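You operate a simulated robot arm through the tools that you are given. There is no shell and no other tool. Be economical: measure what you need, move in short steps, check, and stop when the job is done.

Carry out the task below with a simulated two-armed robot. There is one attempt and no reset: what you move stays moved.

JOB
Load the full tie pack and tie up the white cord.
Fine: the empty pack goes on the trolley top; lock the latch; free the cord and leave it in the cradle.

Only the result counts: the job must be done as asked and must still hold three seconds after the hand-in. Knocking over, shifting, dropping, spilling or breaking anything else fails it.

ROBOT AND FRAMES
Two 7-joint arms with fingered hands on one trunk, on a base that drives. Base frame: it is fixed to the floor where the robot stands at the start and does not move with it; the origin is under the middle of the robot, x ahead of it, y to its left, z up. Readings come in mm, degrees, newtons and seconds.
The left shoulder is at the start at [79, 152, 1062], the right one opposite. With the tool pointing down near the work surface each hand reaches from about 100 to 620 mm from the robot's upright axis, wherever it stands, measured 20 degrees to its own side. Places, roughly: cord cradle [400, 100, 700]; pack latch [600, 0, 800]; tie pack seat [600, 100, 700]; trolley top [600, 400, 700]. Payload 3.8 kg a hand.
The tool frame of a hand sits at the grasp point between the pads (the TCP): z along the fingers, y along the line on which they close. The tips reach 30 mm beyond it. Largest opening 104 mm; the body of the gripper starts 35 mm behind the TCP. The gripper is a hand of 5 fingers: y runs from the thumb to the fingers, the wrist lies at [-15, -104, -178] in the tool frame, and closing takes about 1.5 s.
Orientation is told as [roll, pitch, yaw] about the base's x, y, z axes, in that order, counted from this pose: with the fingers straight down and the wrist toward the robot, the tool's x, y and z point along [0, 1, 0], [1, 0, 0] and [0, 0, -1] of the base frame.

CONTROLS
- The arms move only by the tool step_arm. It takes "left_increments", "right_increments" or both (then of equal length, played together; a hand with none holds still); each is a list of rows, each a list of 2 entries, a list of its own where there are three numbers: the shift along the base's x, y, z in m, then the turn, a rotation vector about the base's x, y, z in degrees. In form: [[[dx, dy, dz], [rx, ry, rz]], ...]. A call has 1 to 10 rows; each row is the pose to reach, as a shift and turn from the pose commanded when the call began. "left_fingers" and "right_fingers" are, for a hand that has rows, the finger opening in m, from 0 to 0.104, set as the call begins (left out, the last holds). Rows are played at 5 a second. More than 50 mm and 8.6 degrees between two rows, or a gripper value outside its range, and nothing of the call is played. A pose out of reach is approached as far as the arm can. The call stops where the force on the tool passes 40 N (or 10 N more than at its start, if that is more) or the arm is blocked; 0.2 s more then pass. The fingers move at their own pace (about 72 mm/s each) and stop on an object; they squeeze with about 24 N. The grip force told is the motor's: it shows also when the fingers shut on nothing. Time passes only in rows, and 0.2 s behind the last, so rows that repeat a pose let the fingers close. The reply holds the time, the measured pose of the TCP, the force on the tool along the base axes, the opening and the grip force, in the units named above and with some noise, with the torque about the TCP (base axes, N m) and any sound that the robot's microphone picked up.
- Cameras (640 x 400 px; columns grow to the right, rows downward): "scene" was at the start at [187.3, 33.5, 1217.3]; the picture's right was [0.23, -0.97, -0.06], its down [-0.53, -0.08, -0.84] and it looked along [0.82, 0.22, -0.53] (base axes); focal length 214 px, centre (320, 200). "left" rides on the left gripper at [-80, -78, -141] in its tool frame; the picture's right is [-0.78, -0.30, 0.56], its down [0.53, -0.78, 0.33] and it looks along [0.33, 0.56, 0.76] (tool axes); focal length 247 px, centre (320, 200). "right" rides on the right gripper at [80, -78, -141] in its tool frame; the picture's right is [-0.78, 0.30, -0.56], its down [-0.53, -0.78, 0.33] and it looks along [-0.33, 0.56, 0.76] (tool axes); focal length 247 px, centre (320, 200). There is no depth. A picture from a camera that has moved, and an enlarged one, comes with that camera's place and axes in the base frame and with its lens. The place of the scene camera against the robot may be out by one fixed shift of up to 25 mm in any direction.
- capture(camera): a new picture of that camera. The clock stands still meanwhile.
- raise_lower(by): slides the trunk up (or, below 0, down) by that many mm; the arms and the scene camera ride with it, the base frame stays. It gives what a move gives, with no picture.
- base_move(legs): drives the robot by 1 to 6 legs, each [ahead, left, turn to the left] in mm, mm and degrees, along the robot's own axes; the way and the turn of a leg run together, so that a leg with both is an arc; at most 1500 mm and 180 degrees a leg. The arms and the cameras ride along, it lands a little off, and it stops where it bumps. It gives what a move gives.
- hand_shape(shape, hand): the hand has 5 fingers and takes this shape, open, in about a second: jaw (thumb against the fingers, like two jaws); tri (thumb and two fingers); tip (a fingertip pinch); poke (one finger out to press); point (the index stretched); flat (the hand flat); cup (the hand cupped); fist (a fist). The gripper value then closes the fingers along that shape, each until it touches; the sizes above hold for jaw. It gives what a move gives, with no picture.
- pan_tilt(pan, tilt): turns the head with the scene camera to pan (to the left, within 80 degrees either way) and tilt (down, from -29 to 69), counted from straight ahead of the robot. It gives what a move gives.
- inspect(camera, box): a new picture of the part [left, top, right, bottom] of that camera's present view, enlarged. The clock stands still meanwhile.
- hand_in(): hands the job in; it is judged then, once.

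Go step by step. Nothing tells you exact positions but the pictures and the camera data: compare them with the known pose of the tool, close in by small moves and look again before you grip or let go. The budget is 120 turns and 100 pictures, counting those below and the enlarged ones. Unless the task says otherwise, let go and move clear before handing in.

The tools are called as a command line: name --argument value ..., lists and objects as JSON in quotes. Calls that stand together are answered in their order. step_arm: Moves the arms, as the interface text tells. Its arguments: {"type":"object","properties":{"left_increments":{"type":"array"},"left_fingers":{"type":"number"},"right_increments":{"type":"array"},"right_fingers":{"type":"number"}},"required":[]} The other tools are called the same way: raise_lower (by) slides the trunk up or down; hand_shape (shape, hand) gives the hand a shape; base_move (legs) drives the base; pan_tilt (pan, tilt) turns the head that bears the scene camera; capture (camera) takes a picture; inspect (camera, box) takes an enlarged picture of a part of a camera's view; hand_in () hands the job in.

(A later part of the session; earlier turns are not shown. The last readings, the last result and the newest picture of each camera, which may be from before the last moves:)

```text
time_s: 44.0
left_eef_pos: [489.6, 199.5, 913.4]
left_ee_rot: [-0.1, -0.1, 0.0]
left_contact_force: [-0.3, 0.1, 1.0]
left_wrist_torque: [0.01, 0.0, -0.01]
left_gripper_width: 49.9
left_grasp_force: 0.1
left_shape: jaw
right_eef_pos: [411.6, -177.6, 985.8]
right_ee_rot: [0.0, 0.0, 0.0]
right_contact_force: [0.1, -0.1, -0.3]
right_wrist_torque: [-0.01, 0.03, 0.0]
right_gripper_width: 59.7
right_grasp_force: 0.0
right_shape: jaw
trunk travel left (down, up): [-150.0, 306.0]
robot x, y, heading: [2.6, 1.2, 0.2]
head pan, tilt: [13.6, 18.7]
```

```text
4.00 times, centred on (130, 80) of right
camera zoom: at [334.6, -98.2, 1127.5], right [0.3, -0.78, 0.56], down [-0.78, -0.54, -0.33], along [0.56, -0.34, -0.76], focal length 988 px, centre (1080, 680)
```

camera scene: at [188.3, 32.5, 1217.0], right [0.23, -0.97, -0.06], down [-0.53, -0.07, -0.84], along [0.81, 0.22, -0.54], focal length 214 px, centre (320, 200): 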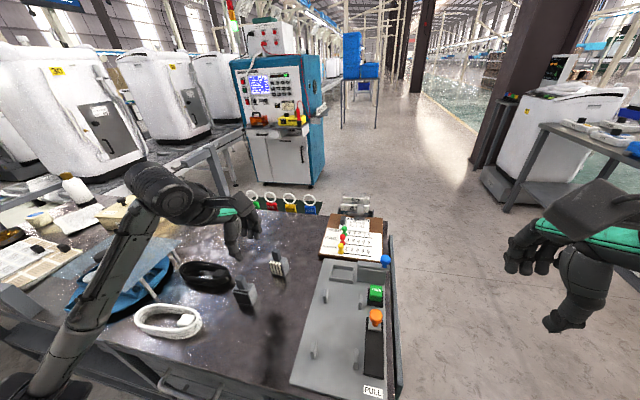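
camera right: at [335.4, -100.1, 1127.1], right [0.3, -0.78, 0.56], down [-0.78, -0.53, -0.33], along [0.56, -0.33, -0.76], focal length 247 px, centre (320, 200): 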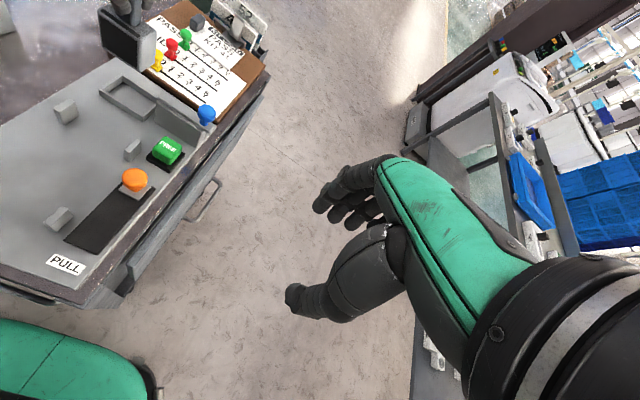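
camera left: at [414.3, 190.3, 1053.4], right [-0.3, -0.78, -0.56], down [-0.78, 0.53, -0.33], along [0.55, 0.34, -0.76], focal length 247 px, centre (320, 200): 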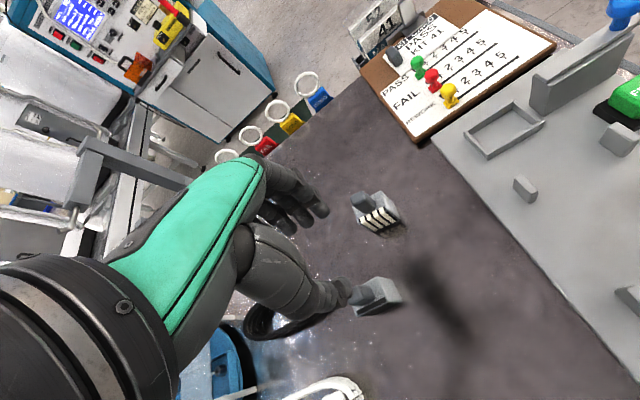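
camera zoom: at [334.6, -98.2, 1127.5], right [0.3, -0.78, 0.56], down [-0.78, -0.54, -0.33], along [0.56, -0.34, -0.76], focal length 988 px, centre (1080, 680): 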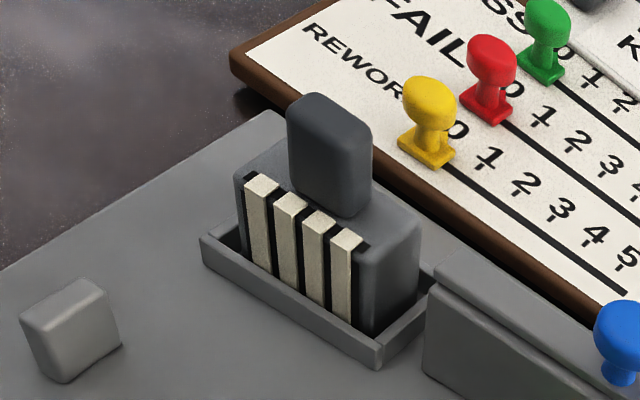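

The full pack stands properly in the seat. Next I'll lock the latch with the right hand, going back above the knob.

step_arm --right_increments '[[[0.027, 0.026, -0.01], [0, 0, 0]], [[0.054, 0.052, -0.02], [0, 0, 0]], [[0.081, 0.077, -0.03], [0, 0, 0]], [[0.108, 0.103, -0.04], [0, 0, 0]], [[0.135, 0.128, -0.06], [0, 0, 0]], [[0.161, 0.154, -0.08], [0, 0, 0]], [[0.161, 0.154, -0.12], [0, 0, 0]], [[0.161, 0.154, -0.152], [0, 0, 0]]]' --right_fingers 0.06

inspect --camera "left" --box '[430, 0, 640, 180]'

inspect --camera "right" --box '[220, 150, 420, 320]'

```text
time_s: 45.8
left_eef_pos: [491.2, 198.9, 913.8]
left_ee_rot: [0.0, 0.2, 0.0]
left_contact_force: [-0.8, 0.4, 0.3]
left_wrist_torque: [0.0, -0.01, -0.02]
left_gripper_width: 49.9
left_grasp_force: 0.1
left_shape: jaw
right_eef_pos: [576.0, -26.9, 833.7]
right_ee_rot: [-0.1, 0.0, 0.0]
right_contact_force: [0.7, -0.2, -0.5]
right_wrist_torque: [0.02, 0.0, 0.03]
right_gripper_width: 59.6
right_grasp_force: 0.1
right_shape: jaw
trunk travel left (down, up): [-150.0, 306.0]
robot x, y, heading: [-0.2, -2.6, 0.1]
head pan, tilt: [13.6, 18.7]
```

```text
2.22 times, centred on (535, 90) of left
camera zoom: at [413.1, 119.5, 1054.6], right [-0.3, -0.78, -0.56], down [-0.78, 0.53, -0.33], along [0.55, 0.33, -0.76], focal length 549 px, centre (-158, 444)
```

zoom: 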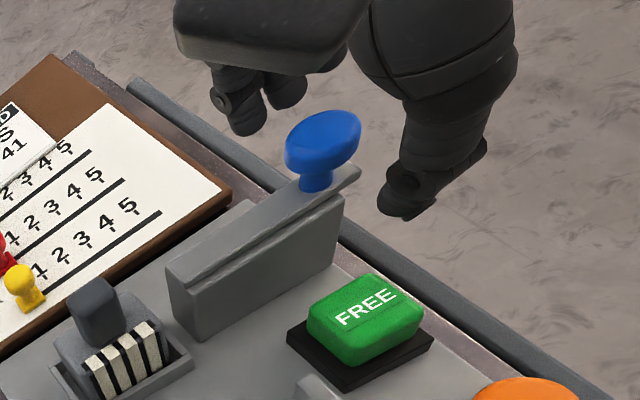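

```text
2.35 times, centred on (320, 235) of right
camera zoom: at [498.0, 54.1, 974.1], right [0.3, -0.78, 0.56], down [-0.78, -0.54, -0.33], along [0.56, -0.34, -0.76], focal length 581 px, centre (320, 118)
```

zoom: 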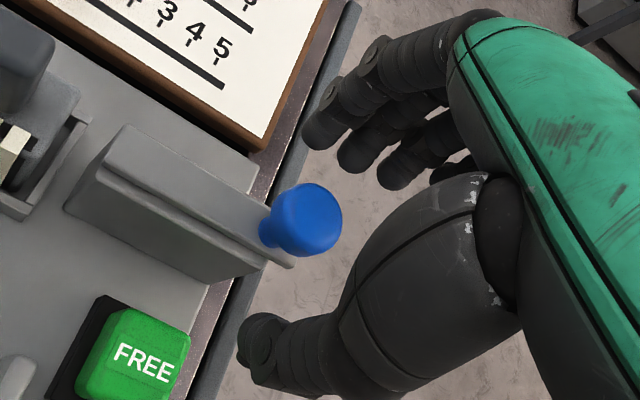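

The knob lies right under the grasp point. I'll lower and close.

step_arm --right_increments '[[[0, 0, -0.008], [0, 0, 0]], [[0, 0, -0.008], [0, 0, 0]], [[0, 0, -0.008], [0, 0, 0]], [[0, 0, -0.008], [0, 0, 0]], [[0, 0, -0.008], [0, 0, 0]], [[0, 0, -0.008], [0, 0, 0]], [[0, 0, -0.008], [0, 0, 0]]]' --right_fingers 0.0

step_arm --right_increments '[[[0, 0.006, 0], [0, 0, 0]], [[0, 0.012, 0], [0, 0, 0]], [[0, 0.018, 0], [0, 0, 0]], [[0, 0.024, 0], [0, 0, 0]], [[0, 0.028, 0], [0, 0, 0]]]'

inspect --camera "left" --box '[430, 0, 640, 180]'

```text
time_s: 47.4
left_eef_pos: [491.0, 198.4, 913.3]
left_ee_rot: [0.0, 0.0, 0.1]
left_contact_force: [0.1, 0.0, -0.1]
left_wrist_torque: [0.04, -0.02, 0.04]
left_gripper_width: 49.8
left_grasp_force: 0.0
left_shape: jaw
right_eef_pos: [574.9, -26.2, 824.5]
right_ee_rot: [-0.1, 0.3, 0.1]
right_contact_force: [-9.0, 0.1, -13.4]
right_wrist_torque: [-0.04, 0.2, -0.01]
right_gripper_width: 12.6
right_grasp_force: 24.1
right_shape: jaw
trunk travel left (down, up): [-150.0, 306.0]
robot x, y, heading: [-0.3, 2.8, 0.1]
head pan, tilt: [13.6, 18.7]
```

```text
time_s: 48.6
left_eef_pos: [491.2, 198.3, 913.3]
left_ee_rot: [0.0, 0.1, 0.1]
left_contact_force: [0.7, 0.4, 0.0]
left_wrist_torque: [0.01, -0.01, 0.02]
left_gripper_width: 49.4
left_grasp_force: 0.1
left_shape: jaw
right_eef_pos: [576.0, 1.5, 824.2]
right_ee_rot: [-0.2, 0.0, 0.0]
right_contact_force: [-12.3, -0.2, -17.3]
right_wrist_torque: [0.01, 0.28, -0.01]
right_gripper_width: 12.1
right_grasp_force: 24.6
right_shape: jaw
trunk travel left (down, up): [-150.0, 306.0]
robot x, y, heading: [3.6, 0.8, 0.0]
head pan, tilt: [13.6, 18.7]
```

```text
2.22 times, centred on (535, 90) of left
camera zoom: at [413.3, 119.2, 1054.5], right [-0.3, -0.78, -0.56], down [-0.78, 0.53, -0.33], along [0.55, 0.33, -0.76], focal length 549 px, centre (-158, 444)
```

zoom: 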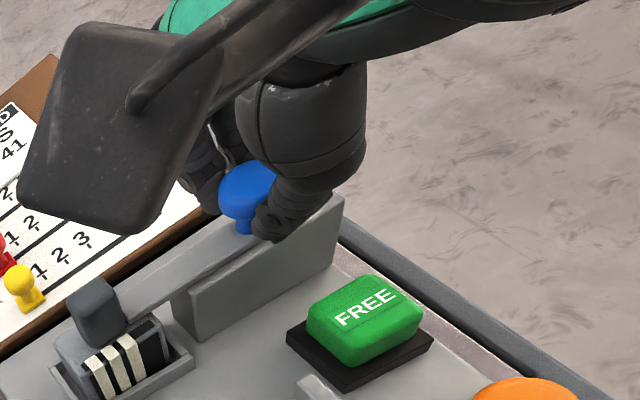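

The bar is over the pack again. I'll push a few mm more to its stop.

step_arm --right_increments '[[[0, 0.002, 0], [0, 0, 0]], [[0, 0.004, 0], [0, 0, 0]], [[0, 0.006, 0], [0, 0, 0]]]'

inspect --camera "left" --box '[430, 40, 570, 180]'

```text
time_s: 49.4
left_eef_pos: [491.3, 195.6, 913.4]
left_ee_rot: [0.1, 0.2, 0.0]
left_contact_force: [0.4, -0.3, 0.0]
left_wrist_torque: [-0.03, -0.02, 0.02]
left_gripper_width: 49.6
left_grasp_force: 0.1
left_shape: jaw
right_eef_pos: [574.5, 5.1, 825.8]
right_ee_rot: [-0.1, 0.2, -0.2]
right_contact_force: [-10.6, -14.3, -17.0]
right_wrist_torque: [-0.25, 0.23, -0.13]
right_gripper_width: 12.1
right_grasp_force: 24.3
right_shape: jaw
trunk travel left (down, up): [-150.0, 306.0]
robot x, y, heading: [1.6, -1.4, 0.0]
head pan, tilt: [13.6, 18.7]
```

```text
2.86 times, centred on (500, 110) of left
camera zoom: at [413.4, 116.9, 1054.8], right [-0.3, -0.78, -0.56], down [-0.78, 0.54, -0.33], along [0.56, 0.34, -0.76], focal length 706 px, centre (-194, 457)
```

zoom: 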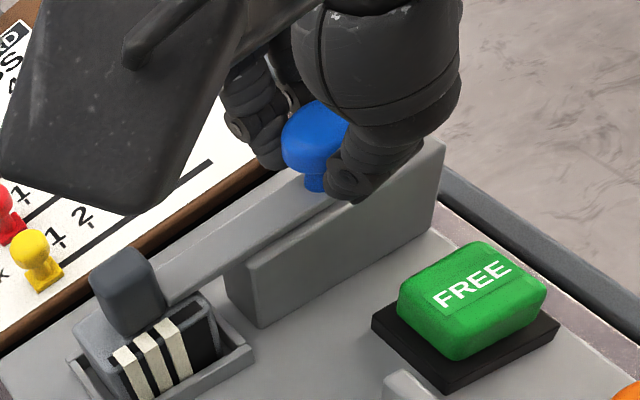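

The latch is at its locked stop, and one tie has disappeared from the pack, apparently fed on loading. I'll release the knob and retract the right hand.

step_arm --right_increments '[[[0, -0.003, 0], [0, 0, 0]], [[0, -0.003, 0], [0, 0, 0]], [[0, -0.003, 0], [0, 0, 0]], [[0, -0.003, 0.03], [0, 0, 0]], [[-0.01, -0.01, 0.07], [0, 0, 0]], [[-0.04, -0.03, 0.09], [0, 0, 0]], [[-0.07, -0.06, 0.11], [0, 0, 0]], [[-0.1, -0.09, 0.13], [0, 0, 0]], [[-0.13, -0.12, 0.15], [0, 0, 0]], [[-0.16, -0.15, 0.16], [0, 0, 0]]]' --right_fingers 0.06

inspect --camera "right" --box '[0, 0, 300, 300]'

capture --camera "left"

```text
time_s: 51.7
left_eef_pos: [492.2, 198.5, 913.7]
left_ee_rot: [0.0, 0.0, 0.0]
left_contact_force: [0.1, 0.5, -0.1]
left_wrist_torque: [-0.02, -0.01, -0.01]
left_gripper_width: 49.7
left_grasp_force: 0.0
left_shape: jaw
right_eef_pos: [463.1, -144.7, 963.7]
right_ee_rot: [-3.4, -9.5, -1.1]
right_contact_force: [-0.7, 0.4, -0.7]
right_wrist_torque: [-0.01, -0.03, -0.02]
right_gripper_width: 59.9
right_grasp_force: 0.1
right_shape: jaw
right hand out of reach, approached as far as the arm can: row 8, 9, 10
trunk travel left (down, up): [-150.0, 306.0]
robot x, y, heading: [1.8, 3.2, 0.1]
head pan, tilt: [13.6, 18.7]
stopped in row 10 (right hand): the arm was blocked; the commanded pose is now the measured one
```

```text
1.33 times, centred on (150, 150) of right
camera zoom: at [366.0, -54.4, 1084.9], right [0.18, -0.75, 0.64], down [-0.73, -0.54, -0.43], along [0.66, -0.39, -0.64], focal length 329 px, centre (547, 267)
```

zoom: 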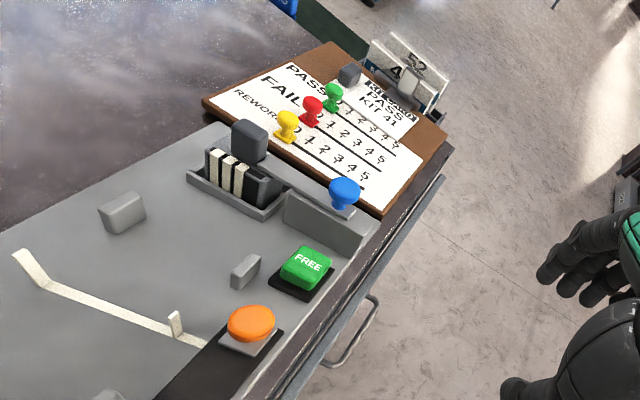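

```text
23 pictures are left
camera left: at [413.3, 119.2, 1054.6], right [-0.3, -0.78, -0.56], down [-0.78, 0.53, -0.33], along [0.55, 0.33, -0.76], focal length 247 px, centre (320, 200)
```

left: 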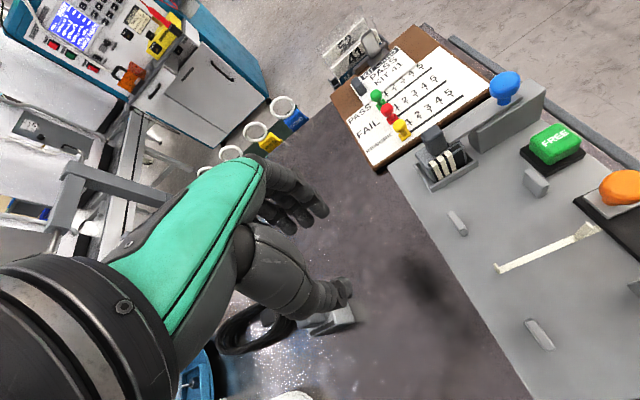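

The tie is laid across the cradle at x≈441, y 25–99, with posts near x 385/495 and y 28/105. I'll turn the left hand +90° and carry it over toward the white coil; its long axis lies along y and must end up along x.

step_arm --left_increments '[[[-0.01, 0.015, 0.01], [0, 0, 8.5]], [[-0.02, 0.03, 0.02], [0, 0, 17]], [[-0.03, 0.045, 0.02], [0, 0, 25.5]], [[-0.04, 0.06, 0.02], [0, 0, 34]], [[-0.05, 0.075, 0.02], [0, 0, 42.5]], [[-0.06, 0.09, 0.02], [0, 0, 51]]]' --left_fingers 0.06

step_arm --left_increments '[[[-0.012, 0.015, 0], [0, 0, 8.5]], [[-0.024, 0.03, 0], [0, 0, 17]], [[-0.036, 0.045, 0], [0, 0, 25.5]], [[-0.048, 0.058, 0], [0, 0, 34]], [[-0.06, 0.07, 0], [0, 0, 39]]]'

capture --camera "left"

```text
time_s: 53.1
left_eef_pos: [429.7, 289.5, 933.2]
left_ee_rot: [0.0, 0.2, 51.2]
left_contact_force: [-0.3, 0.0, -0.1]
left_wrist_torque: [-0.01, 0.02, 0.0]
left_gripper_width: 59.5
left_grasp_force: 0.1
left_shape: jaw
right_eef_pos: [463.2, -144.2, 964.0]
right_ee_rot: [-3.4, -9.6, -1.1]
right_contact_force: [0.2, 0.2, -0.3]
right_wrist_torque: [0.02, -0.02, 0.0]
right_gripper_width: 59.6
right_grasp_force: 0.1
right_shape: jaw
trunk travel left (down, up): [-150.0, 306.0]
robot x, y, heading: [0.8, -3.0, 0.2]
head pan, tilt: [13.6, 18.7]
```

```text
time_s: 54.3
left_eef_pos: [370.6, 359.2, 933.6]
left_ee_rot: [0.0, 0.1, 90.2]
left_contact_force: [-0.6, -0.2, -0.6]
left_wrist_torque: [0.01, -0.03, 0.02]
left_gripper_width: 59.7
left_grasp_force: 0.0
left_shape: jaw
right_eef_pos: [462.9, -145.0, 962.8]
right_ee_rot: [-3.4, -9.5, -1.1]
right_contact_force: [-0.5, -0.7, -0.3]
right_wrist_torque: [0.01, -0.02, 0.02]
right_gripper_width: 59.5
right_grasp_force: 0.1
right_shape: jaw
trunk travel left (down, up): [-150.0, 306.0]
robot x, y, heading: [-4.1, -1.4, -0.1]
head pan, tilt: [13.6, 18.7]
```

```text
22 pictures are left
camera left: at [450.3, 282.6, 1074.7], right [0.78, -0.29, -0.56], down [-0.53, -0.78, -0.33], along [-0.34, 0.55, -0.76], focal length 247 px, centre (320, 200)
```

left: 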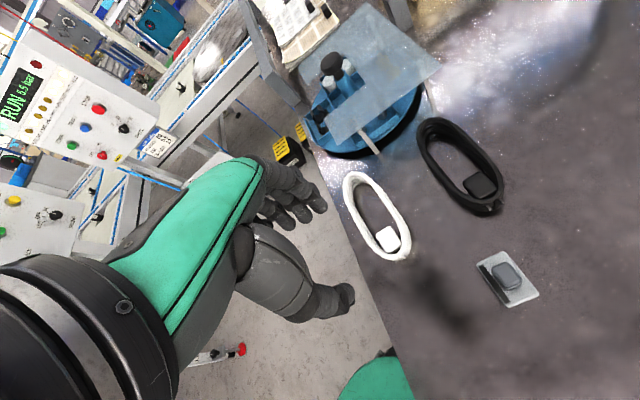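

The white coil is centred near [382,445], about 155 long (y) and 58 wide, with its plug at the near (−y) end. I'll pinch its near-x strand at y≈467, so the left hand turns back to yaw 0 above that point.

step_arm --left_increments '[[[0, 0.015, 0], [0, 0, -8.5]], [[0, 0.03, 0], [0, 0, -17]], [[0, 0.045, 0], [0, 0, -25.5]], [[-0.005, 0.06, 0], [0, 0, -34]], [[-0.01, 0.075, 0], [0, 0, -42.5]], [[-0.01, 0.09, 0], [0, 0, -51]]]' --left_fingers 0.032

step_arm --left_increments '[[[0, 0.005, 0], [0, 0, -8.5]], [[0, 0.01, 0], [0, 0, -17]], [[0, 0.015, -0.01], [0, 0, -25.5]], [[0, 0.018, -0.03], [0, 0, -34]], [[0, 0.018, -0.07], [0, 0, -39.2]], [[0, 0.018, -0.09], [0, 0, -39.2]]]'

capture --camera "left"

```text
time_s: 55.7
left_eef_pos: [359.5, 448.3, 933.7]
left_ee_rot: [0.1, 0.0, 38.9]
left_contact_force: [0.7, -0.1, 0.1]
left_wrist_torque: [0.02, 0.03, -0.02]
left_gripper_width: 32.5
left_grasp_force: 0.0
left_shape: jaw
left hand out of reach, approached as far as the arm can: row 1, 2
right_eef_pos: [462.8, -144.0, 964.1]
right_ee_rot: [-3.4, -9.6, -1.1]
right_contact_force: [-0.8, 0.3, 0.0]
right_wrist_torque: [-0.01, -0.01, -0.04]
right_gripper_width: 59.9
right_grasp_force: 0.1
right_shape: jaw
trunk travel left (down, up): [-150.0, 306.0]
robot x, y, heading: [-1.7, 0.0, -0.1]
head pan, tilt: [13.6, 18.7]
```

```text
time_s: 57.1
left_eef_pos: [361.3, 467.0, 842.1]
left_ee_rot: [0.1, -0.1, -0.1]
left_contact_force: [-0.3, -0.1, 0.4]
left_wrist_torque: [0.0, -0.02, -0.01]
left_gripper_width: 32.3
left_grasp_force: 0.0
left_shape: jaw
right_eef_pos: [462.7, -144.2, 963.4]
right_ee_rot: [-3.4, -9.6, -1.1]
right_contact_force: [0.1, -0.6, 1.0]
right_wrist_torque: [0.03, 0.01, -0.02]
right_gripper_width: 59.9
right_grasp_force: 0.1
right_shape: jaw
trunk travel left (down, up): [-150.0, 306.0]
robot x, y, heading: [3.9, 3.3, -0.2]
head pan, tilt: [13.6, 18.7]
```

```text
21 pictures are left
camera left: at [282.6, 387.8, 983.8], right [-0.3, -0.78, -0.56], down [-0.78, 0.54, -0.33], along [0.56, 0.33, -0.76], focal length 247 px, centre (320, 200)
```

left: 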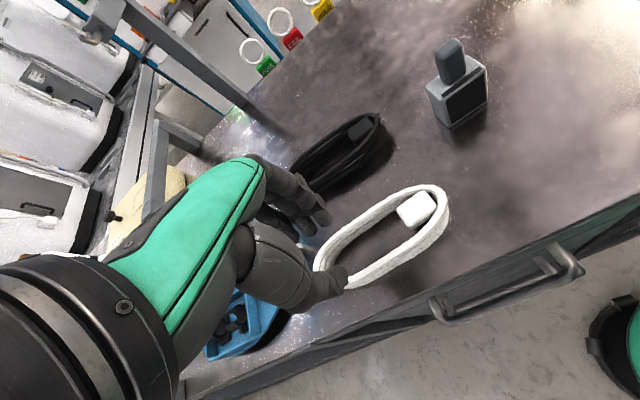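

The empty pack stands fine. I'll enlarge the coil near the thumb to place the strand accurately.

inspect --camera "left" --box '[270, 160, 460, 310]'

```text
2.67 times, centred on (365, 235) of left
camera zoom: at [282.6, 387.8, 983.8], right [-0.3, -0.78, -0.56], down [-0.78, 0.54, -0.33], along [0.56, 0.33, -0.76], focal length 659 px, centre (200, 107)
```

zoom: 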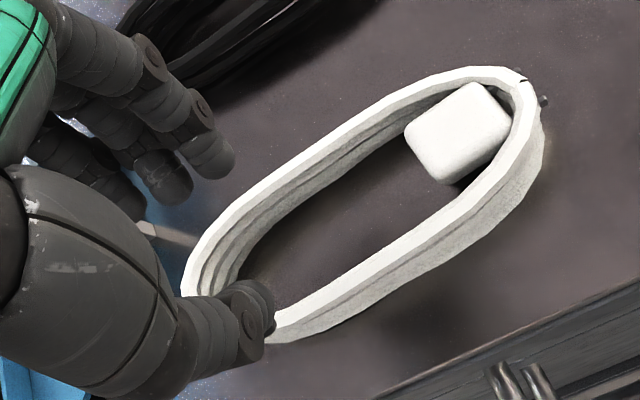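

The coil is a ring about 20 mm tall with thin walls, and its near wall is at x≈350. I'll shift -9 mm in x and descend to z 800, then look.

step_arm --left_increments '[[[-0.009, 0, -0.015], [0, 0, 0]], [[-0.009, 0, -0.03], [0, 0, 0]], [[-0.009, 0, -0.04], [0, 0, 0]], [[-0.009, 0, -0.04], [0, 0, 0]]]'

inspect --camera "left" --box '[240, 160, 430, 310]'

```text
time_s: 58.1
left_eef_pos: [351.4, 466.1, 802.4]
left_ee_rot: [0.0, 0.1, -0.2]
left_contact_force: [0.4, 0.6, -0.2]
left_wrist_torque: [0.0, 0.01, 0.04]
left_gripper_width: 32.3
left_grasp_force: 0.2
left_shape: jaw
right_eef_pos: [462.4, -143.4, 964.8]
right_ee_rot: [-3.3, -9.6, -1.2]
right_contact_force: [0.4, 0.0, -0.3]
right_wrist_torque: [-0.04, 0.0, -0.01]
right_gripper_width: 60.0
right_grasp_force: 0.1
right_shape: jaw
trunk travel left (down, up): [-150.0, 306.0]
robot x, y, heading: [0.8, 0.1, 0.1]
head pan, tilt: [13.6, 18.7]
```

```text
2.67 times, centred on (335, 235) of left
camera zoom: at [273.6, 387.7, 944.2], right [-0.3, -0.78, -0.56], down [-0.78, 0.54, -0.33], along [0.56, 0.33, -0.76], focal length 659 px, centre (280, 107)
```

zoom: 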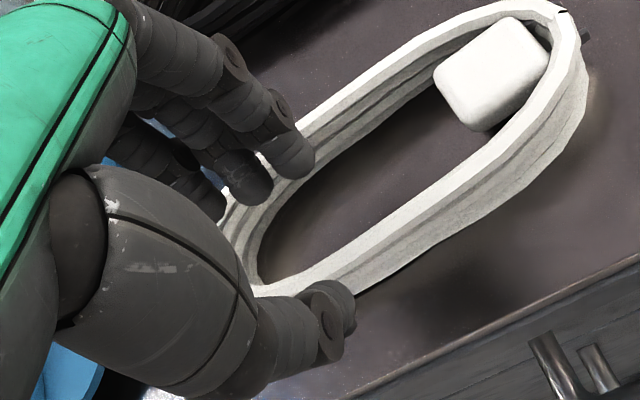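

The wall lies between thumb and fingers. I'll descend to z≈778 in small steps, watching the force.

step_arm --left_increments '[[[-0.002, 0, -0.008], [0, 0, 0]], [[-0.002, 0, -0.015], [0, 0, 0]], [[-0.002, 0, -0.02], [0, 0, 0]], [[-0.002, 0, -0.024], [0, 0, 0]]]'

inspect --camera "left" --box '[240, 160, 430, 310]'

```text
time_s: 59.1
left_eef_pos: [350.1, 465.9, 781.9]
left_ee_rot: [0.1, -0.4, -0.1]
left_contact_force: [2.3, 2.0, 16.4]
left_wrist_torque: [-0.06, -0.39, 0.05]
left_gripper_width: 32.5
left_grasp_force: 0.0
left_shape: jaw
right_eef_pos: [461.9, -145.4, 964.9]
right_ee_rot: [-3.3, -9.7, -1.0]
right_contact_force: [0.1, -0.4, -0.4]
right_wrist_torque: [-0.01, 0.02, 0.0]
right_gripper_width: 59.9
right_grasp_force: 0.1
right_shape: jaw
trunk travel left (down, up): [-150.0, 306.0]
robot x, y, heading: [2.1, 0.7, -0.0]
head pan, tilt: [13.6, 18.7]
```

```text
2.67 times, centred on (335, 235) of left
camera zoom: at [271.4, 387.4, 922.8], right [-0.29, -0.77, -0.56], down [-0.77, 0.54, -0.34], along [0.56, 0.33, -0.76], focal length 659 px, centre (280, 107)
```

zoom: 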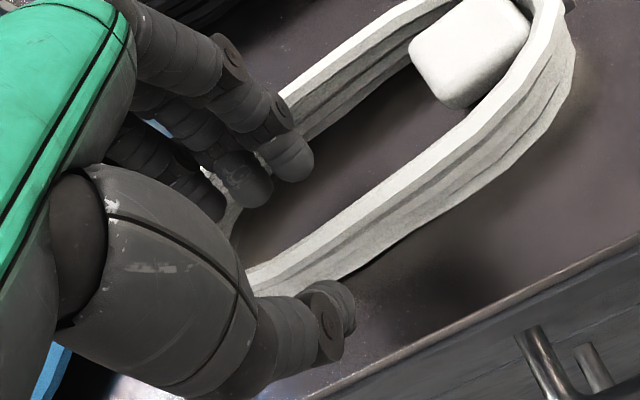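

Contact on the finger side, probably the table inside the loop. I'll back up 2 mm and close on the wall.

step_arm --left_increments '[[[0, 0, 0.003], [0, 0, 0]], [[0, 0, 0.003], [0, 0, 0]]]'

step_arm --left_increments '[[[0, 0, 0], [0, 0, 0]], [[0, 0, 0], [0, 0, 0]], [[0, 0, 0], [0, 0, 0]], [[0, 0, 0], [0, 0, 0]], [[0, 0, 0], [0, 0, 0]], [[0, 0, 0], [0, 0, 0]]]' --left_fingers 0

inspect --camera "left" --box '[240, 160, 430, 310]'

```text
time_s: 59.7
left_eef_pos: [348.5, 467.0, 782.0]
left_ee_rot: [-0.1, 0.0, 0.0]
left_contact_force: [3.0, 1.8, 10.0]
left_wrist_torque: [-0.01, -0.26, 0.06]
left_gripper_width: 33.2
left_grasp_force: 0.1
left_shape: jaw
right_eef_pos: [462.6, -144.3, 962.8]
right_ee_rot: [-3.4, -9.6, -1.1]
right_contact_force: [-0.1, -0.7, -0.5]
right_wrist_torque: [-0.02, -0.04, 0.02]
right_gripper_width: 59.9
right_grasp_force: 0.0
right_shape: jaw
trunk travel left (down, up): [-150.0, 306.0]
robot x, y, heading: [1.2, 2.9, 0.1]
head pan, tilt: [13.6, 18.7]
```

```text
time_s: 61.1
left_eef_pos: [351.9, 465.6, 782.8]
left_ee_rot: [0.1, 0.0, -0.2]
left_contact_force: [2.4, 1.3, 5.3]
left_wrist_torque: [-0.01, -0.2, 0.02]
left_gripper_width: 6.7
left_grasp_force: 24.3
left_shape: jaw
right_eef_pos: [462.6, -144.5, 963.3]
right_ee_rot: [-3.5, -9.6, -1.1]
right_contact_force: [-0.3, 0.2, -0.5]
right_wrist_torque: [-0.02, -0.01, 0.0]
right_gripper_width: 59.7
right_grasp_force: 0.1
right_shape: jaw
trunk travel left (down, up): [-150.0, 306.0]
robot x, y, heading: [5.8, 0.0, -0.0]
head pan, tilt: [13.6, 18.7]
```

```text
2.67 times, centred on (335, 235) of left
camera zoom: at [271.5, 387.6, 923.8], right [-0.3, -0.78, -0.56], down [-0.78, 0.54, -0.33], along [0.56, 0.33, -0.76], focal length 659 px, centre (280, 107)
```

zoom: 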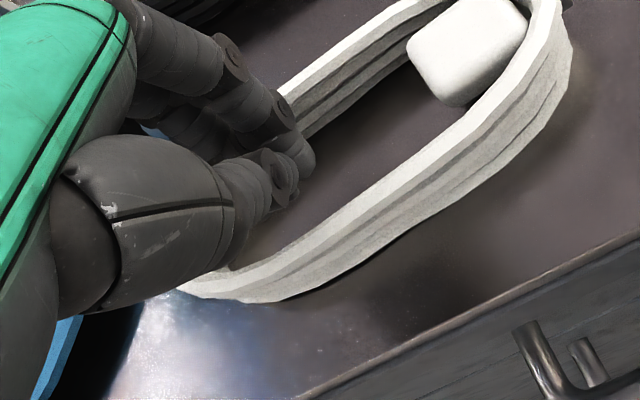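

The outer fingers hit the ring's rounded end (the finger row extends to +y of the thumb), so the thumb closed over the wall. I'll open, rise, and move to y≈425 with a smaller opening so the whole row fits inside the straight part.

step_arm --left_increments '[[[0, 0, 0.002], [0, 0, 0]], [[0, 0, 0.005], [0, 0, 0]], [[0, 0, 0.012], [0, 0, 0]], [[0, 0, 0.03], [0, 0, 0]], [[-0.002, -0.02, 0.03], [0, 0, 0]], [[-0.003, -0.042, 0.025], [0, 0, 0]], [[-0.003, -0.042, 0.015], [0, 0, 0]]]' --left_fingers 0.028

inspect --camera "left" --box '[240, 160, 430, 310]'

```text
time_s: 62.7
left_eef_pos: [346.9, 424.5, 797.5]
left_ee_rot: [-0.1, 0.1, -0.1]
left_contact_force: [0.4, -0.3, 0.3]
left_wrist_torque: [-0.02, 0.0, 0.0]
left_gripper_width: 27.8
left_grasp_force: 0.0
left_shape: jaw
right_eef_pos: [463.1, -144.9, 964.0]
right_ee_rot: [-3.3, -9.6, -1.1]
right_contact_force: [0.1, 0.2, -0.6]
right_wrist_torque: [-0.02, -0.02, 0.03]
right_gripper_width: 60.0
right_grasp_force: 0.1
right_shape: jaw
trunk travel left (down, up): [-150.0, 306.0]
robot x, y, heading: [2.1, 0.5, 0.2]
head pan, tilt: [13.6, 18.7]
```

```text
2.67 times, centred on (335, 235) of left
camera zoom: at [268.8, 345.3, 938.5], right [-0.3, -0.78, -0.56], down [-0.78, 0.54, -0.33], along [0.56, 0.33, -0.76], focal length 659 px, centre (280, 107)
```

zoom: 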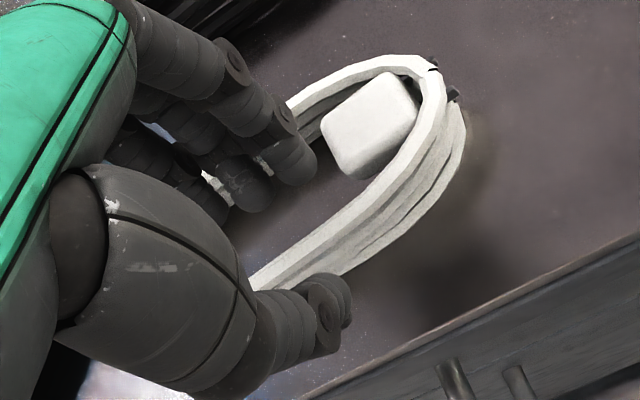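

The wall now runs right between thumb and index, and the plug is clear. I'll descend with a 3 mm shift away from the plug.

step_arm --left_increments '[[[0, 0.003, -0.006], [0, 0, 0]], [[0, 0.003, -0.012], [0, 0, 0]], [[0, 0.003, -0.017], [0, 0, 0]], [[0, 0.003, -0.021], [0, 0, 0]]]'

```text
time_s: 63.7
left_eef_pos: [348.3, 427.0, 781.5]
left_ee_rot: [0.2, -0.7, -0.1]
left_contact_force: [4.5, 3.5, 33.5]
left_wrist_torque: [-0.13, -0.8, 0.07]
left_gripper_width: 29.1
left_grasp_force: 0.1
left_shape: jaw
right_eef_pos: [461.8, -145.9, 965.7]
right_ee_rot: [-3.4, -9.6, -1.1]
right_contact_force: [-0.4, -0.5, 0.2]
right_wrist_torque: [-0.01, 0.01, -0.04]
right_gripper_width: 59.6
right_grasp_force: 0.1
right_shape: jaw
trunk travel left (down, up): [-150.0, 306.0]
robot x, y, heading: [0.4, -2.6, 0.2]
head pan, tilt: [13.6, 18.7]
```

The fingertip touches the table at the same height as before. I'll back off 3 mm and close.

step_arm --left_increments '[[[0, 0, 0.002], [0, 0, 0]], [[0, 0, 0.004], [0, 0, 0]]]'

step_arm --left_increments '[[[0, 0, 0], [0, 0, 0]], [[0, 0, 0], [0, 0, 0]], [[0, 0, 0], [0, 0, 0]], [[0, 0, 0], [0, 0, 0]], [[0, 0, 0], [0, 0, 0]], [[0, 0, 0], [0, 0, 0]]]' --left_fingers 0

inspect --camera "left" --box '[240, 160, 430, 310]'

```text
time_s: 64.3
left_eef_pos: [346.4, 427.2, 781.8]
left_ee_rot: [0.1, -0.1, -0.1]
left_contact_force: [5.7, 3.4, 26.5]
left_wrist_torque: [-0.02, -0.73, 0.09]
left_gripper_width: 29.8
left_grasp_force: 0.0
left_shape: jaw
right_eef_pos: [461.4, -146.1, 963.5]
right_ee_rot: [-3.3, -9.7, -1.1]
right_contact_force: [0.0, 0.0, 0.0]
right_wrist_torque: [-0.03, 0.02, -0.03]
right_gripper_width: 59.8
right_grasp_force: 0.1
right_shape: jaw
trunk travel left (down, up): [-150.0, 306.0]
robot x, y, heading: [-1.0, 0.5, 0.1]
head pan, tilt: [13.6, 18.7]
```

```text
time_s: 65.7
left_eef_pos: [345.6, 425.5, 781.6]
left_ee_rot: [0.0, 0.0, -0.3]
left_contact_force: [3.4, 3.2, 20.6]
left_wrist_torque: [-0.12, -0.54, 0.12]
left_gripper_width: 7.9
left_grasp_force: 23.9
left_shape: jaw
right_eef_pos: [461.9, -144.9, 964.2]
right_ee_rot: [-3.3, -9.5, -1.1]
right_contact_force: [0.1, -0.8, -0.1]
right_wrist_torque: [-0.02, 0.01, 0.01]
right_gripper_width: 60.2
right_grasp_force: 0.1
right_shape: jaw
trunk travel left (down, up): [-150.0, 306.0]
robot x, y, heading: [-3.2, -0.5, 0.0]
head pan, tilt: [13.6, 18.7]
```

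```text
2.67 times, centred on (335, 235) of left
camera zoom: at [268.0, 347.7, 922.6], right [-0.3, -0.77, -0.56], down [-0.78, 0.54, -0.33], along [0.56, 0.33, -0.76], focal length 659 px, centre (280, 107)
```

zoom: 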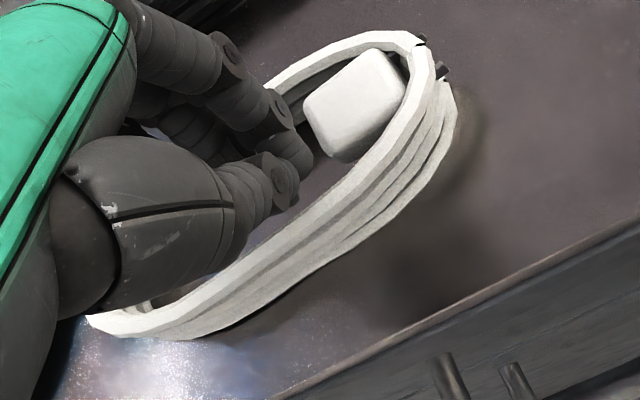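

The fingers may have caught something (7.9 mm). I'll lift 25 mm and see whether the coil comes along.

step_arm --left_increments '[[[0, 0, 0.01], [0, 0, 0]], [[0, 0, 0.02], [0, 0, 0]], [[0, 0, 0.03], [0, 0, 0]], [[0, 0, 0.03], [0, 0, 0]]]'

capture --camera "left"

```text
time_s: 66.7
left_eef_pos: [347.2, 427.0, 810.8]
left_ee_rot: [0.0, 0.1, -0.2]
left_contact_force: [-0.2, 0.5, -1.0]
left_wrist_torque: [0.02, 0.0, -0.01]
left_gripper_width: 6.7
left_grasp_force: 24.1
left_shape: jaw
right_eef_pos: [461.5, -142.8, 963.8]
right_ee_rot: [-3.4, -9.6, -1.2]
right_contact_force: [-0.2, -0.2, 0.1]
right_wrist_torque: [0.03, -0.03, -0.02]
right_gripper_width: 60.0
right_grasp_force: 0.1
right_shape: jaw
trunk travel left (down, up): [-150.0, 306.0]
robot x, y, heading: [0.6, -1.1, 0.2]
head pan, tilt: [13.6, 18.7]
```

```text
14 pictures are left
camera left: at [268.7, 348.6, 952.3], right [-0.3, -0.78, -0.56], down [-0.78, 0.54, -0.33], along [0.56, 0.33, -0.76], focal length 247 px, centre (320, 200)
```

left: 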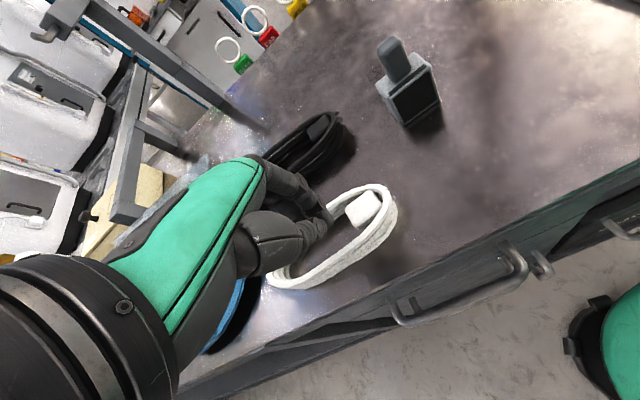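

The coil stayed on the table; the thumb passes above its low wall. A better way is to hold the coil across its full width from outside with a narrower row of fingers, so I'll rise and try the tri shape.

step_arm --left_increments '[[[0.012, 0.01, 0.02], [0, 0, 0]], [[0.027, 0.03, 0.03], [0, 0, 0]], [[0.027, 0.036, 0.03], [0, 0, 0]]]' --left_fingers 0.08

hand_shape --shape "tri" --hand "left"

capture --camera "left"

```text
time_s: 67.5
left_eef_pos: [373.8, 461.7, 840.2]
left_ee_rot: [-0.1, -0.1, -0.2]
left_contact_force: [-0.2, -0.2, 0.1]
left_wrist_torque: [0.01, -0.03, 0.0]
left_gripper_width: 80.0
left_grasp_force: 0.0
left_shape: jaw
right_eef_pos: [462.8, -144.5, 963.3]
right_ee_rot: [-3.5, -9.7, -1.1]
right_contact_force: [0.1, 0.7, -0.4]
right_wrist_torque: [-0.01, 0.01, -0.02]
right_gripper_width: 59.8
right_grasp_force: 0.1
right_shape: jaw
trunk travel left (down, up): [-150.0, 306.0]
robot x, y, heading: [4.6, 3.9, 0.1]
head pan, tilt: [13.6, 18.7]
```

```text
time_s: 68.4
left_eef_pos: [373.4, 463.3, 841.5]
left_ee_rot: [0.0, 0.0, -0.1]
left_contact_force: [0.0, 0.5, -0.1]
left_wrist_torque: [0.01, -0.01, 0.01]
left_gripper_width: 103.9
left_grasp_force: 0.1
left_shape: tri
right_eef_pos: [463.3, -145.0, 963.9]
right_ee_rot: [-3.3, -9.6, -1.2]
right_contact_force: [0.2, 0.3, 0.1]
right_wrist_torque: [0.0, 0.03, -0.01]
right_gripper_width: 59.8
right_grasp_force: 0.1
right_shape: jaw
trunk travel left (down, up): [-150.0, 306.0]
robot x, y, heading: [1.3, -2.8, 0.4]
head pan, tilt: [13.6, 18.7]
```

```text
13 pictures are left
camera left: at [295.6, 384.3, 982.1], right [-0.3, -0.78, -0.56], down [-0.78, 0.54, -0.33], along [0.56, 0.33, -0.76], focal length 247 px, centre (320, 200)
```

left: 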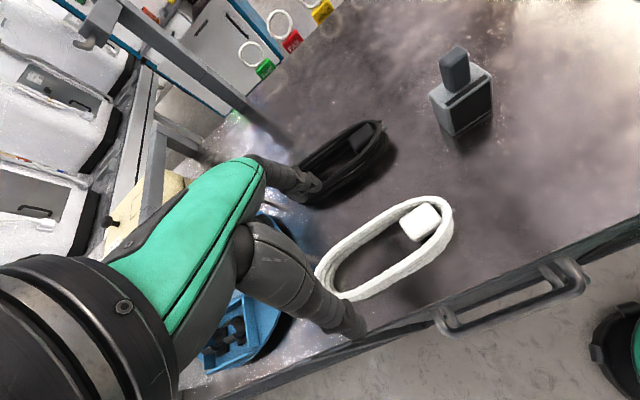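

In tri shape the hand straddles the coil (x 350–411, centre [380,443]). I'll set the opening to 78 mm, tilt 8° so the shorter thumb comes lower, and descend over it.

step_arm --left_increments '[[[0.003, -0.004, -0.01], [0, -4, 0]], [[0.003, -0.004, -0.025], [0, -8, 0]], [[0.003, -0.004, -0.04], [0, -8, 0]], [[0.003, -0.004, -0.048], [0, -8, 0]], [[0.003, -0.004, -0.054], [0, -8, 0]], [[0.003, -0.004, -0.058], [0, -8, 0]]]' --left_fingers 0.078

inspect --camera "left" --box '[240, 150, 440, 330]'

```text
time_s: 69.8
left_eef_pos: [376.0, 459.8, 782.1]
left_ee_rot: [0.1, -8.1, -0.1]
left_contact_force: [0.4, 0.4, -0.5]
left_wrist_torque: [-0.01, 0.0, 0.0]
left_gripper_width: 78.5
left_grasp_force: 0.1
left_shape: tri
right_eef_pos: [463.5, -142.9, 963.6]
right_ee_rot: [-3.4, -9.7, -1.1]
right_contact_force: [-0.5, 0.7, -0.1]
right_wrist_torque: [0.01, 0.0, 0.01]
right_gripper_width: 59.8
right_grasp_force: 0.1
right_shape: jaw
trunk travel left (down, up): [-150.0, 306.0]
robot x, y, heading: [-2.6, 1.1, 0.3]
head pan, tilt: [13.6, 18.7]
```

```text
2.22 times, centred on (340, 240) of left
camera zoom: at [279.5, 380.9, 911.5], right [-0.22, -0.78, -0.59], down [-0.72, 0.54, -0.44], along [0.66, 0.33, -0.68], focal length 549 px, centre (276, 111)
```

zoom: 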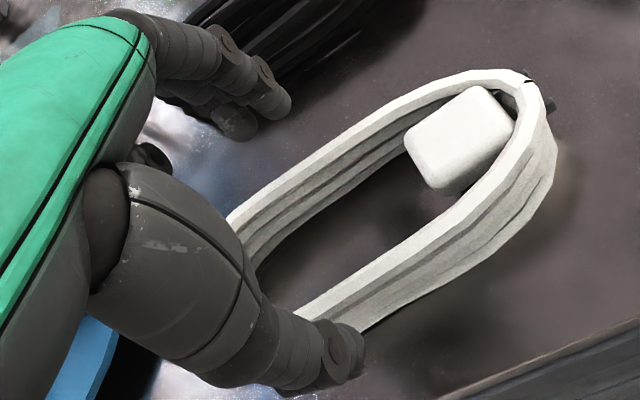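

No contact, and the coil is between thumb and fingers. I'll go down a little more.

step_arm --left_increments '[[[0, 0, -0.003], [0, 0, 0]], [[0, 0, -0.006], [0, 0, 0]], [[0, 0, -0.009], [0, 0, 0]]]'

```text
time_s: 70.6
left_eef_pos: [376.6, 460.0, 773.2]
left_ee_rot: [0.0, -8.0, -0.2]
left_contact_force: [-0.1, 0.3, -0.7]
left_wrist_torque: [-0.01, -0.01, 0.0]
left_gripper_width: 78.4
left_grasp_force: 0.1
left_shape: tri
right_eef_pos: [463.8, -144.6, 962.6]
right_ee_rot: [-3.4, -9.5, -1.1]
right_contact_force: [0.2, 0.7, 0.0]
right_wrist_torque: [0.0, 0.01, 0.01]
right_gripper_width: 59.8
right_grasp_force: 0.1
right_shape: jaw
trunk travel left (down, up): [-150.0, 306.0]
robot x, y, heading: [0.1, 1.2, -0.1]
head pan, tilt: [13.6, 18.7]
```

Still free at 773, so the earlier contact was the coil itself. I'll lower 3 mm more and close.

step_arm --left_increments '[[[0, 0, -0.003], [0, 0, 0]], [[0, 0, -0.003], [0, 0, 0]]]'

step_arm --left_increments '[[[0, 0, 0], [0, 0, 0]], [[0, 0, 0], [0, 0, 0]], [[0, 0, 0], [0, 0, 0]], [[0, 0, 0], [0, 0, 0]], [[0, 0, 0], [0, 0, 0]], [[0, 0, 0], [0, 0, 0]]]' --left_fingers 0.0

inspect --camera "left" --box '[240, 150, 440, 330]'

```text
time_s: 71.2
left_eef_pos: [376.8, 460.1, 769.5]
left_ee_rot: [0.0, -8.0, 0.0]
left_contact_force: [0.0, 0.1, 0.1]
left_wrist_torque: [0.01, 0.03, -0.02]
left_gripper_width: 78.2
left_grasp_force: 0.1
left_shape: tri
right_eef_pos: [463.5, -144.4, 963.9]
right_ee_rot: [-3.4, -9.6, -1.2]
right_contact_force: [-0.2, 1.0, 1.3]
right_wrist_torque: [0.01, 0.02, -0.01]
right_gripper_width: 59.6
right_grasp_force: 0.1
right_shape: jaw
trunk travel left (down, up): [-150.0, 306.0]
robot x, y, heading: [-1.4, -0.5, -0.0]
head pan, tilt: [13.6, 18.7]
```

```text
time_s: 72.6
left_eef_pos: [375.8, 459.9, 768.9]
left_ee_rot: [0.1, -8.0, -0.1]
left_contact_force: [0.0, -0.1, -0.1]
left_wrist_torque: [0.02, 0.0, 0.07]
left_gripper_width: 52.8
left_grasp_force: 24.5
left_shape: tri
right_eef_pos: [463.2, -143.9, 963.9]
right_ee_rot: [-3.4, -9.6, -1.0]
right_contact_force: [-0.1, -0.6, 0.3]
right_wrist_torque: [0.0, 0.01, 0.0]
right_gripper_width: 59.9
right_grasp_force: 0.1
right_shape: jaw
trunk travel left (down, up): [-150.0, 306.0]
robot x, y, heading: [-3.9, -0.2, 0.0]
head pan, tilt: [13.6, 18.7]
```

```text
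2.22 times, centred on (340, 240) of left
camera zoom: at [279.5, 380.9, 899.6], right [-0.22, -0.78, -0.59], down [-0.72, 0.54, -0.44], along [0.66, 0.33, -0.68], focal length 549 px, centre (276, 111)
```

zoom: 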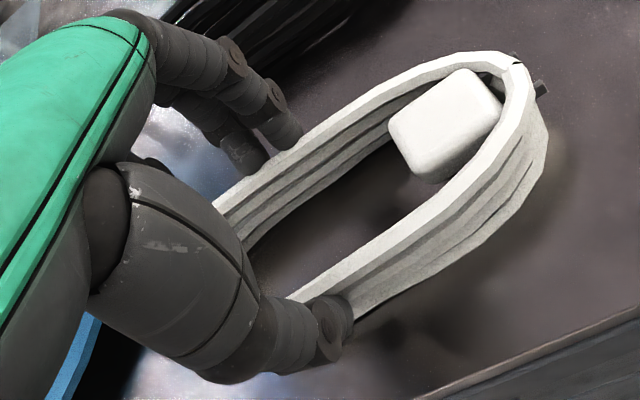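

The coil is gripped at 53 mm across its width. I'll lift it while moving the right hand out of the way to the right.

step_arm --left_increments '[[[0, 0, 0.01], [0, 0, 0]], [[0, 0, 0.03], [0, 0, 0]], [[0, -0.02, 0.06], [0, 0, 0]], [[0, -0.05, 0.09], [0, 0, 0]], [[0, -0.08, 0.11], [0, 0, 0]]]' --right_increments '[[[-0.015, -0.03, 0], [0, 2, 0]], [[-0.03, -0.06, 0], [0, 4, 0]], [[-0.045, -0.09, 0], [0, 6, 0]], [[-0.06, -0.12, 0], [0, 8, 0]], [[-0.075, -0.15, 0], [0, 9.6, 0]]]'

capture --camera "scene"

```text
time_s: 73.8
left_eef_pos: [381.6, 383.6, 880.4]
left_ee_rot: [0.0, -7.9, -0.2]
left_contact_force: [0.6, -1.1, -1.7]
left_wrist_torque: [0.03, 0.02, -0.03]
left_gripper_width: 52.4
left_grasp_force: 24.3
left_shape: tri
left hand out of reach, approached as far as the arm can: row 5
right_eef_pos: [437.2, -295.3, 892.8]
right_ee_rot: [-4.2, -0.1, -1.4]
right_contact_force: [0.0, 0.7, 0.5]
right_wrist_torque: [0.0, 0.0, 0.01]
right_gripper_width: 60.2
right_grasp_force: 0.1
right_shape: jaw
right hand out of reach, approached as far as the arm can: row 1, 2, 3, 4, 5
trunk travel left (down, up): [-150.0, 306.0]
robot x, y, heading: [1.9, -1.7, -0.1]
head pan, tilt: [13.6, 18.7]
```

```text
10 pictures are left
camera scene: at [187.9, 33.2, 1217.1], right [0.23, -0.97, -0.06], down [-0.53, -0.08, -0.84], along [0.81, 0.22, -0.53], focal length 214 px, centre (320, 200)
```

scene: 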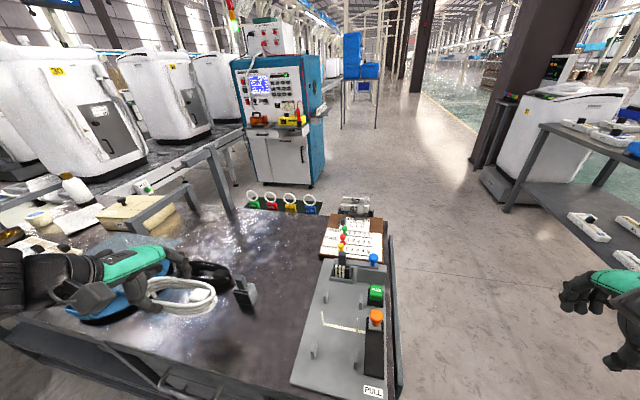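

The coil hangs level. I'll carry it over to the cradle while turning +90°.

step_arm --left_increments '[[[0.002, -0.03, 0], [0, 0, 8.2]], [[0.005, -0.06, 0], [0, 0, 16.4]], [[0.008, -0.09, 0], [0, 0, 24.6]], [[0.012, -0.12, 0], [0, 0, 32.8]], [[0.016, -0.15, 0], [0, 0, 41]], [[0.02, -0.18, 0], [0, 0, 49.2]]]'

step_arm --left_increments '[[[0.005, -0.03, 0], [0, 0, 8.2]], [[0.009, -0.06, 0], [0, 0, 16.4]], [[0.013, -0.09, 0], [0, 0, 24.6]], [[0.018, -0.12, 0], [0, 0, 32.8]], [[0.022, -0.141, 0], [0, 0, 40.8]], [[0.022, -0.141, 0], [0, 0, 40.8]]]'

```text
time_s: 75.2
left_eef_pos: [399.0, 204.9, 870.0]
left_ee_rot: [1.3, -6.6, 49.0]
left_contact_force: [5.9, 1.1, 7.6]
left_wrist_torque: [-0.14, 0.39, 0.03]
left_gripper_width: 45.1
left_grasp_force: 24.0
left_shape: tri
left hand out of reach, approached as far as the arm can: row 1, 2, 3, 4, 5
right_eef_pos: [438.5, -296.0, 893.7]
right_ee_rot: [-4.2, -0.4, -1.5]
right_contact_force: [0.5, -0.4, -1.6]
right_wrist_torque: [0.0, 0.02, 0.05]
right_gripper_width: 59.6
right_grasp_force: 0.1
right_shape: jaw
trunk travel left (down, up): [-150.0, 306.0]
robot x, y, heading: [-2.6, 0.5, 0.0]
head pan, tilt: [13.6, 18.7]
```

```text
time_s: 76.6
left_eef_pos: [424.6, 65.5, 879.5]
left_ee_rot: [-0.1, -7.8, 90.0]
left_contact_force: [0.5, 0.5, -1.4]
left_wrist_torque: [-0.02, 0.03, 0.01]
left_gripper_width: 45.0
left_grasp_force: 23.8
left_shape: tri
right_eef_pos: [438.9, -294.1, 895.5]
right_ee_rot: [-4.3, -0.4, -1.6]
right_contact_force: [1.0, 0.6, 0.8]
right_wrist_torque: [0.01, 0.02, -0.02]
right_gripper_width: 59.7
right_grasp_force: 0.0
right_shape: jaw
trunk travel left (down, up): [-150.0, 306.0]
robot x, y, heading: [-0.9, 0.3, -0.1]
head pan, tilt: [13.6, 18.7]
```

A touch was felt on the way and the grip narrowed to 45 mm, so I need to see what happened.

capture --camera "scene"

capture --camera "left"

```text
9 pictures are left
camera scene: at [188.0, 34.7, 1217.1], right [0.23, -0.97, -0.06], down [-0.53, -0.08, -0.84], along [0.81, 0.22, -0.54], focal length 214 px, centre (320, 200)
```

scene: 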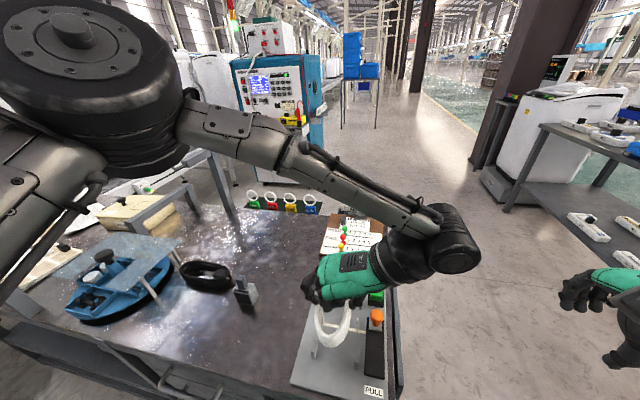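

```text
8 pictures are left
camera left: at [504.3, -30.1, 1008.4], right [0.78, -0.22, -0.59], down [-0.53, -0.72, -0.44], along [-0.33, 0.66, -0.68], focal length 247 px, centre (320, 200)
```

left: 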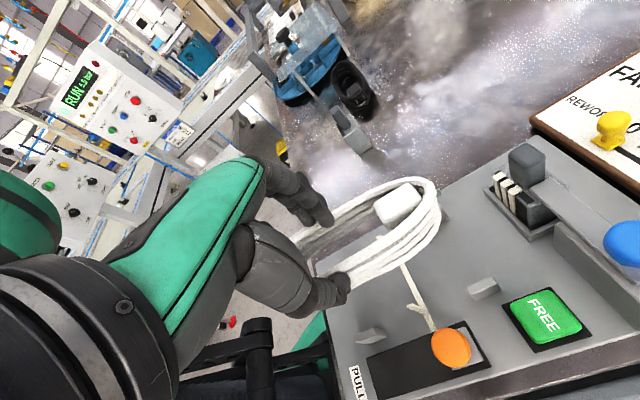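

The empty pack still stands. I'll enlarge the coil to judge its tilt.

inspect --camera "left" --box '[270, 150, 490, 350]'

inspect --camera "scene" --box '[280, 250, 400, 400]'

```text
2.00 times, centred on (380, 250) of left
camera zoom: at [504.3, -30.1, 1008.4], right [0.78, -0.22, -0.59], down [-0.53, -0.72, -0.44], along [-0.33, 0.66, -0.68], focal length 494 px, centre (200, 100)
```

zoom: 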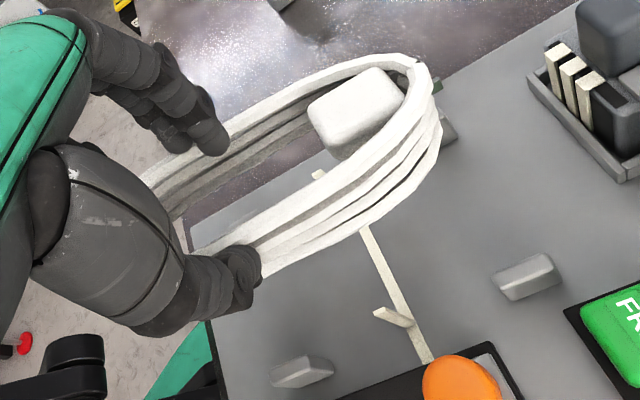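

```text
2.67 times, centred on (340, 325) of scene
camera zoom: at [188.0, 34.7, 1217.1], right [0.23, -0.97, -0.06], down [-0.53, -0.08, -0.84], along [0.81, 0.22, -0.54], focal length 572 px, centre (267, -133)
```

zoom: 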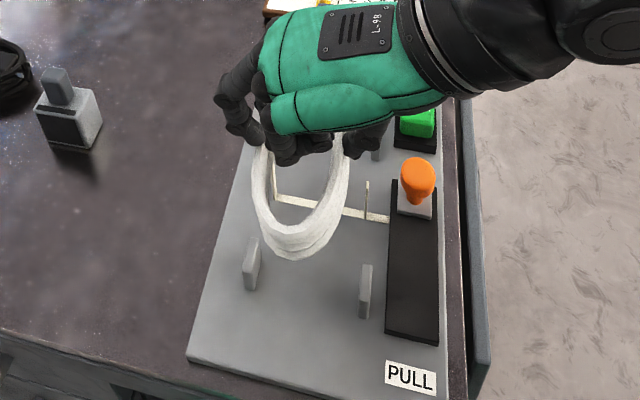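

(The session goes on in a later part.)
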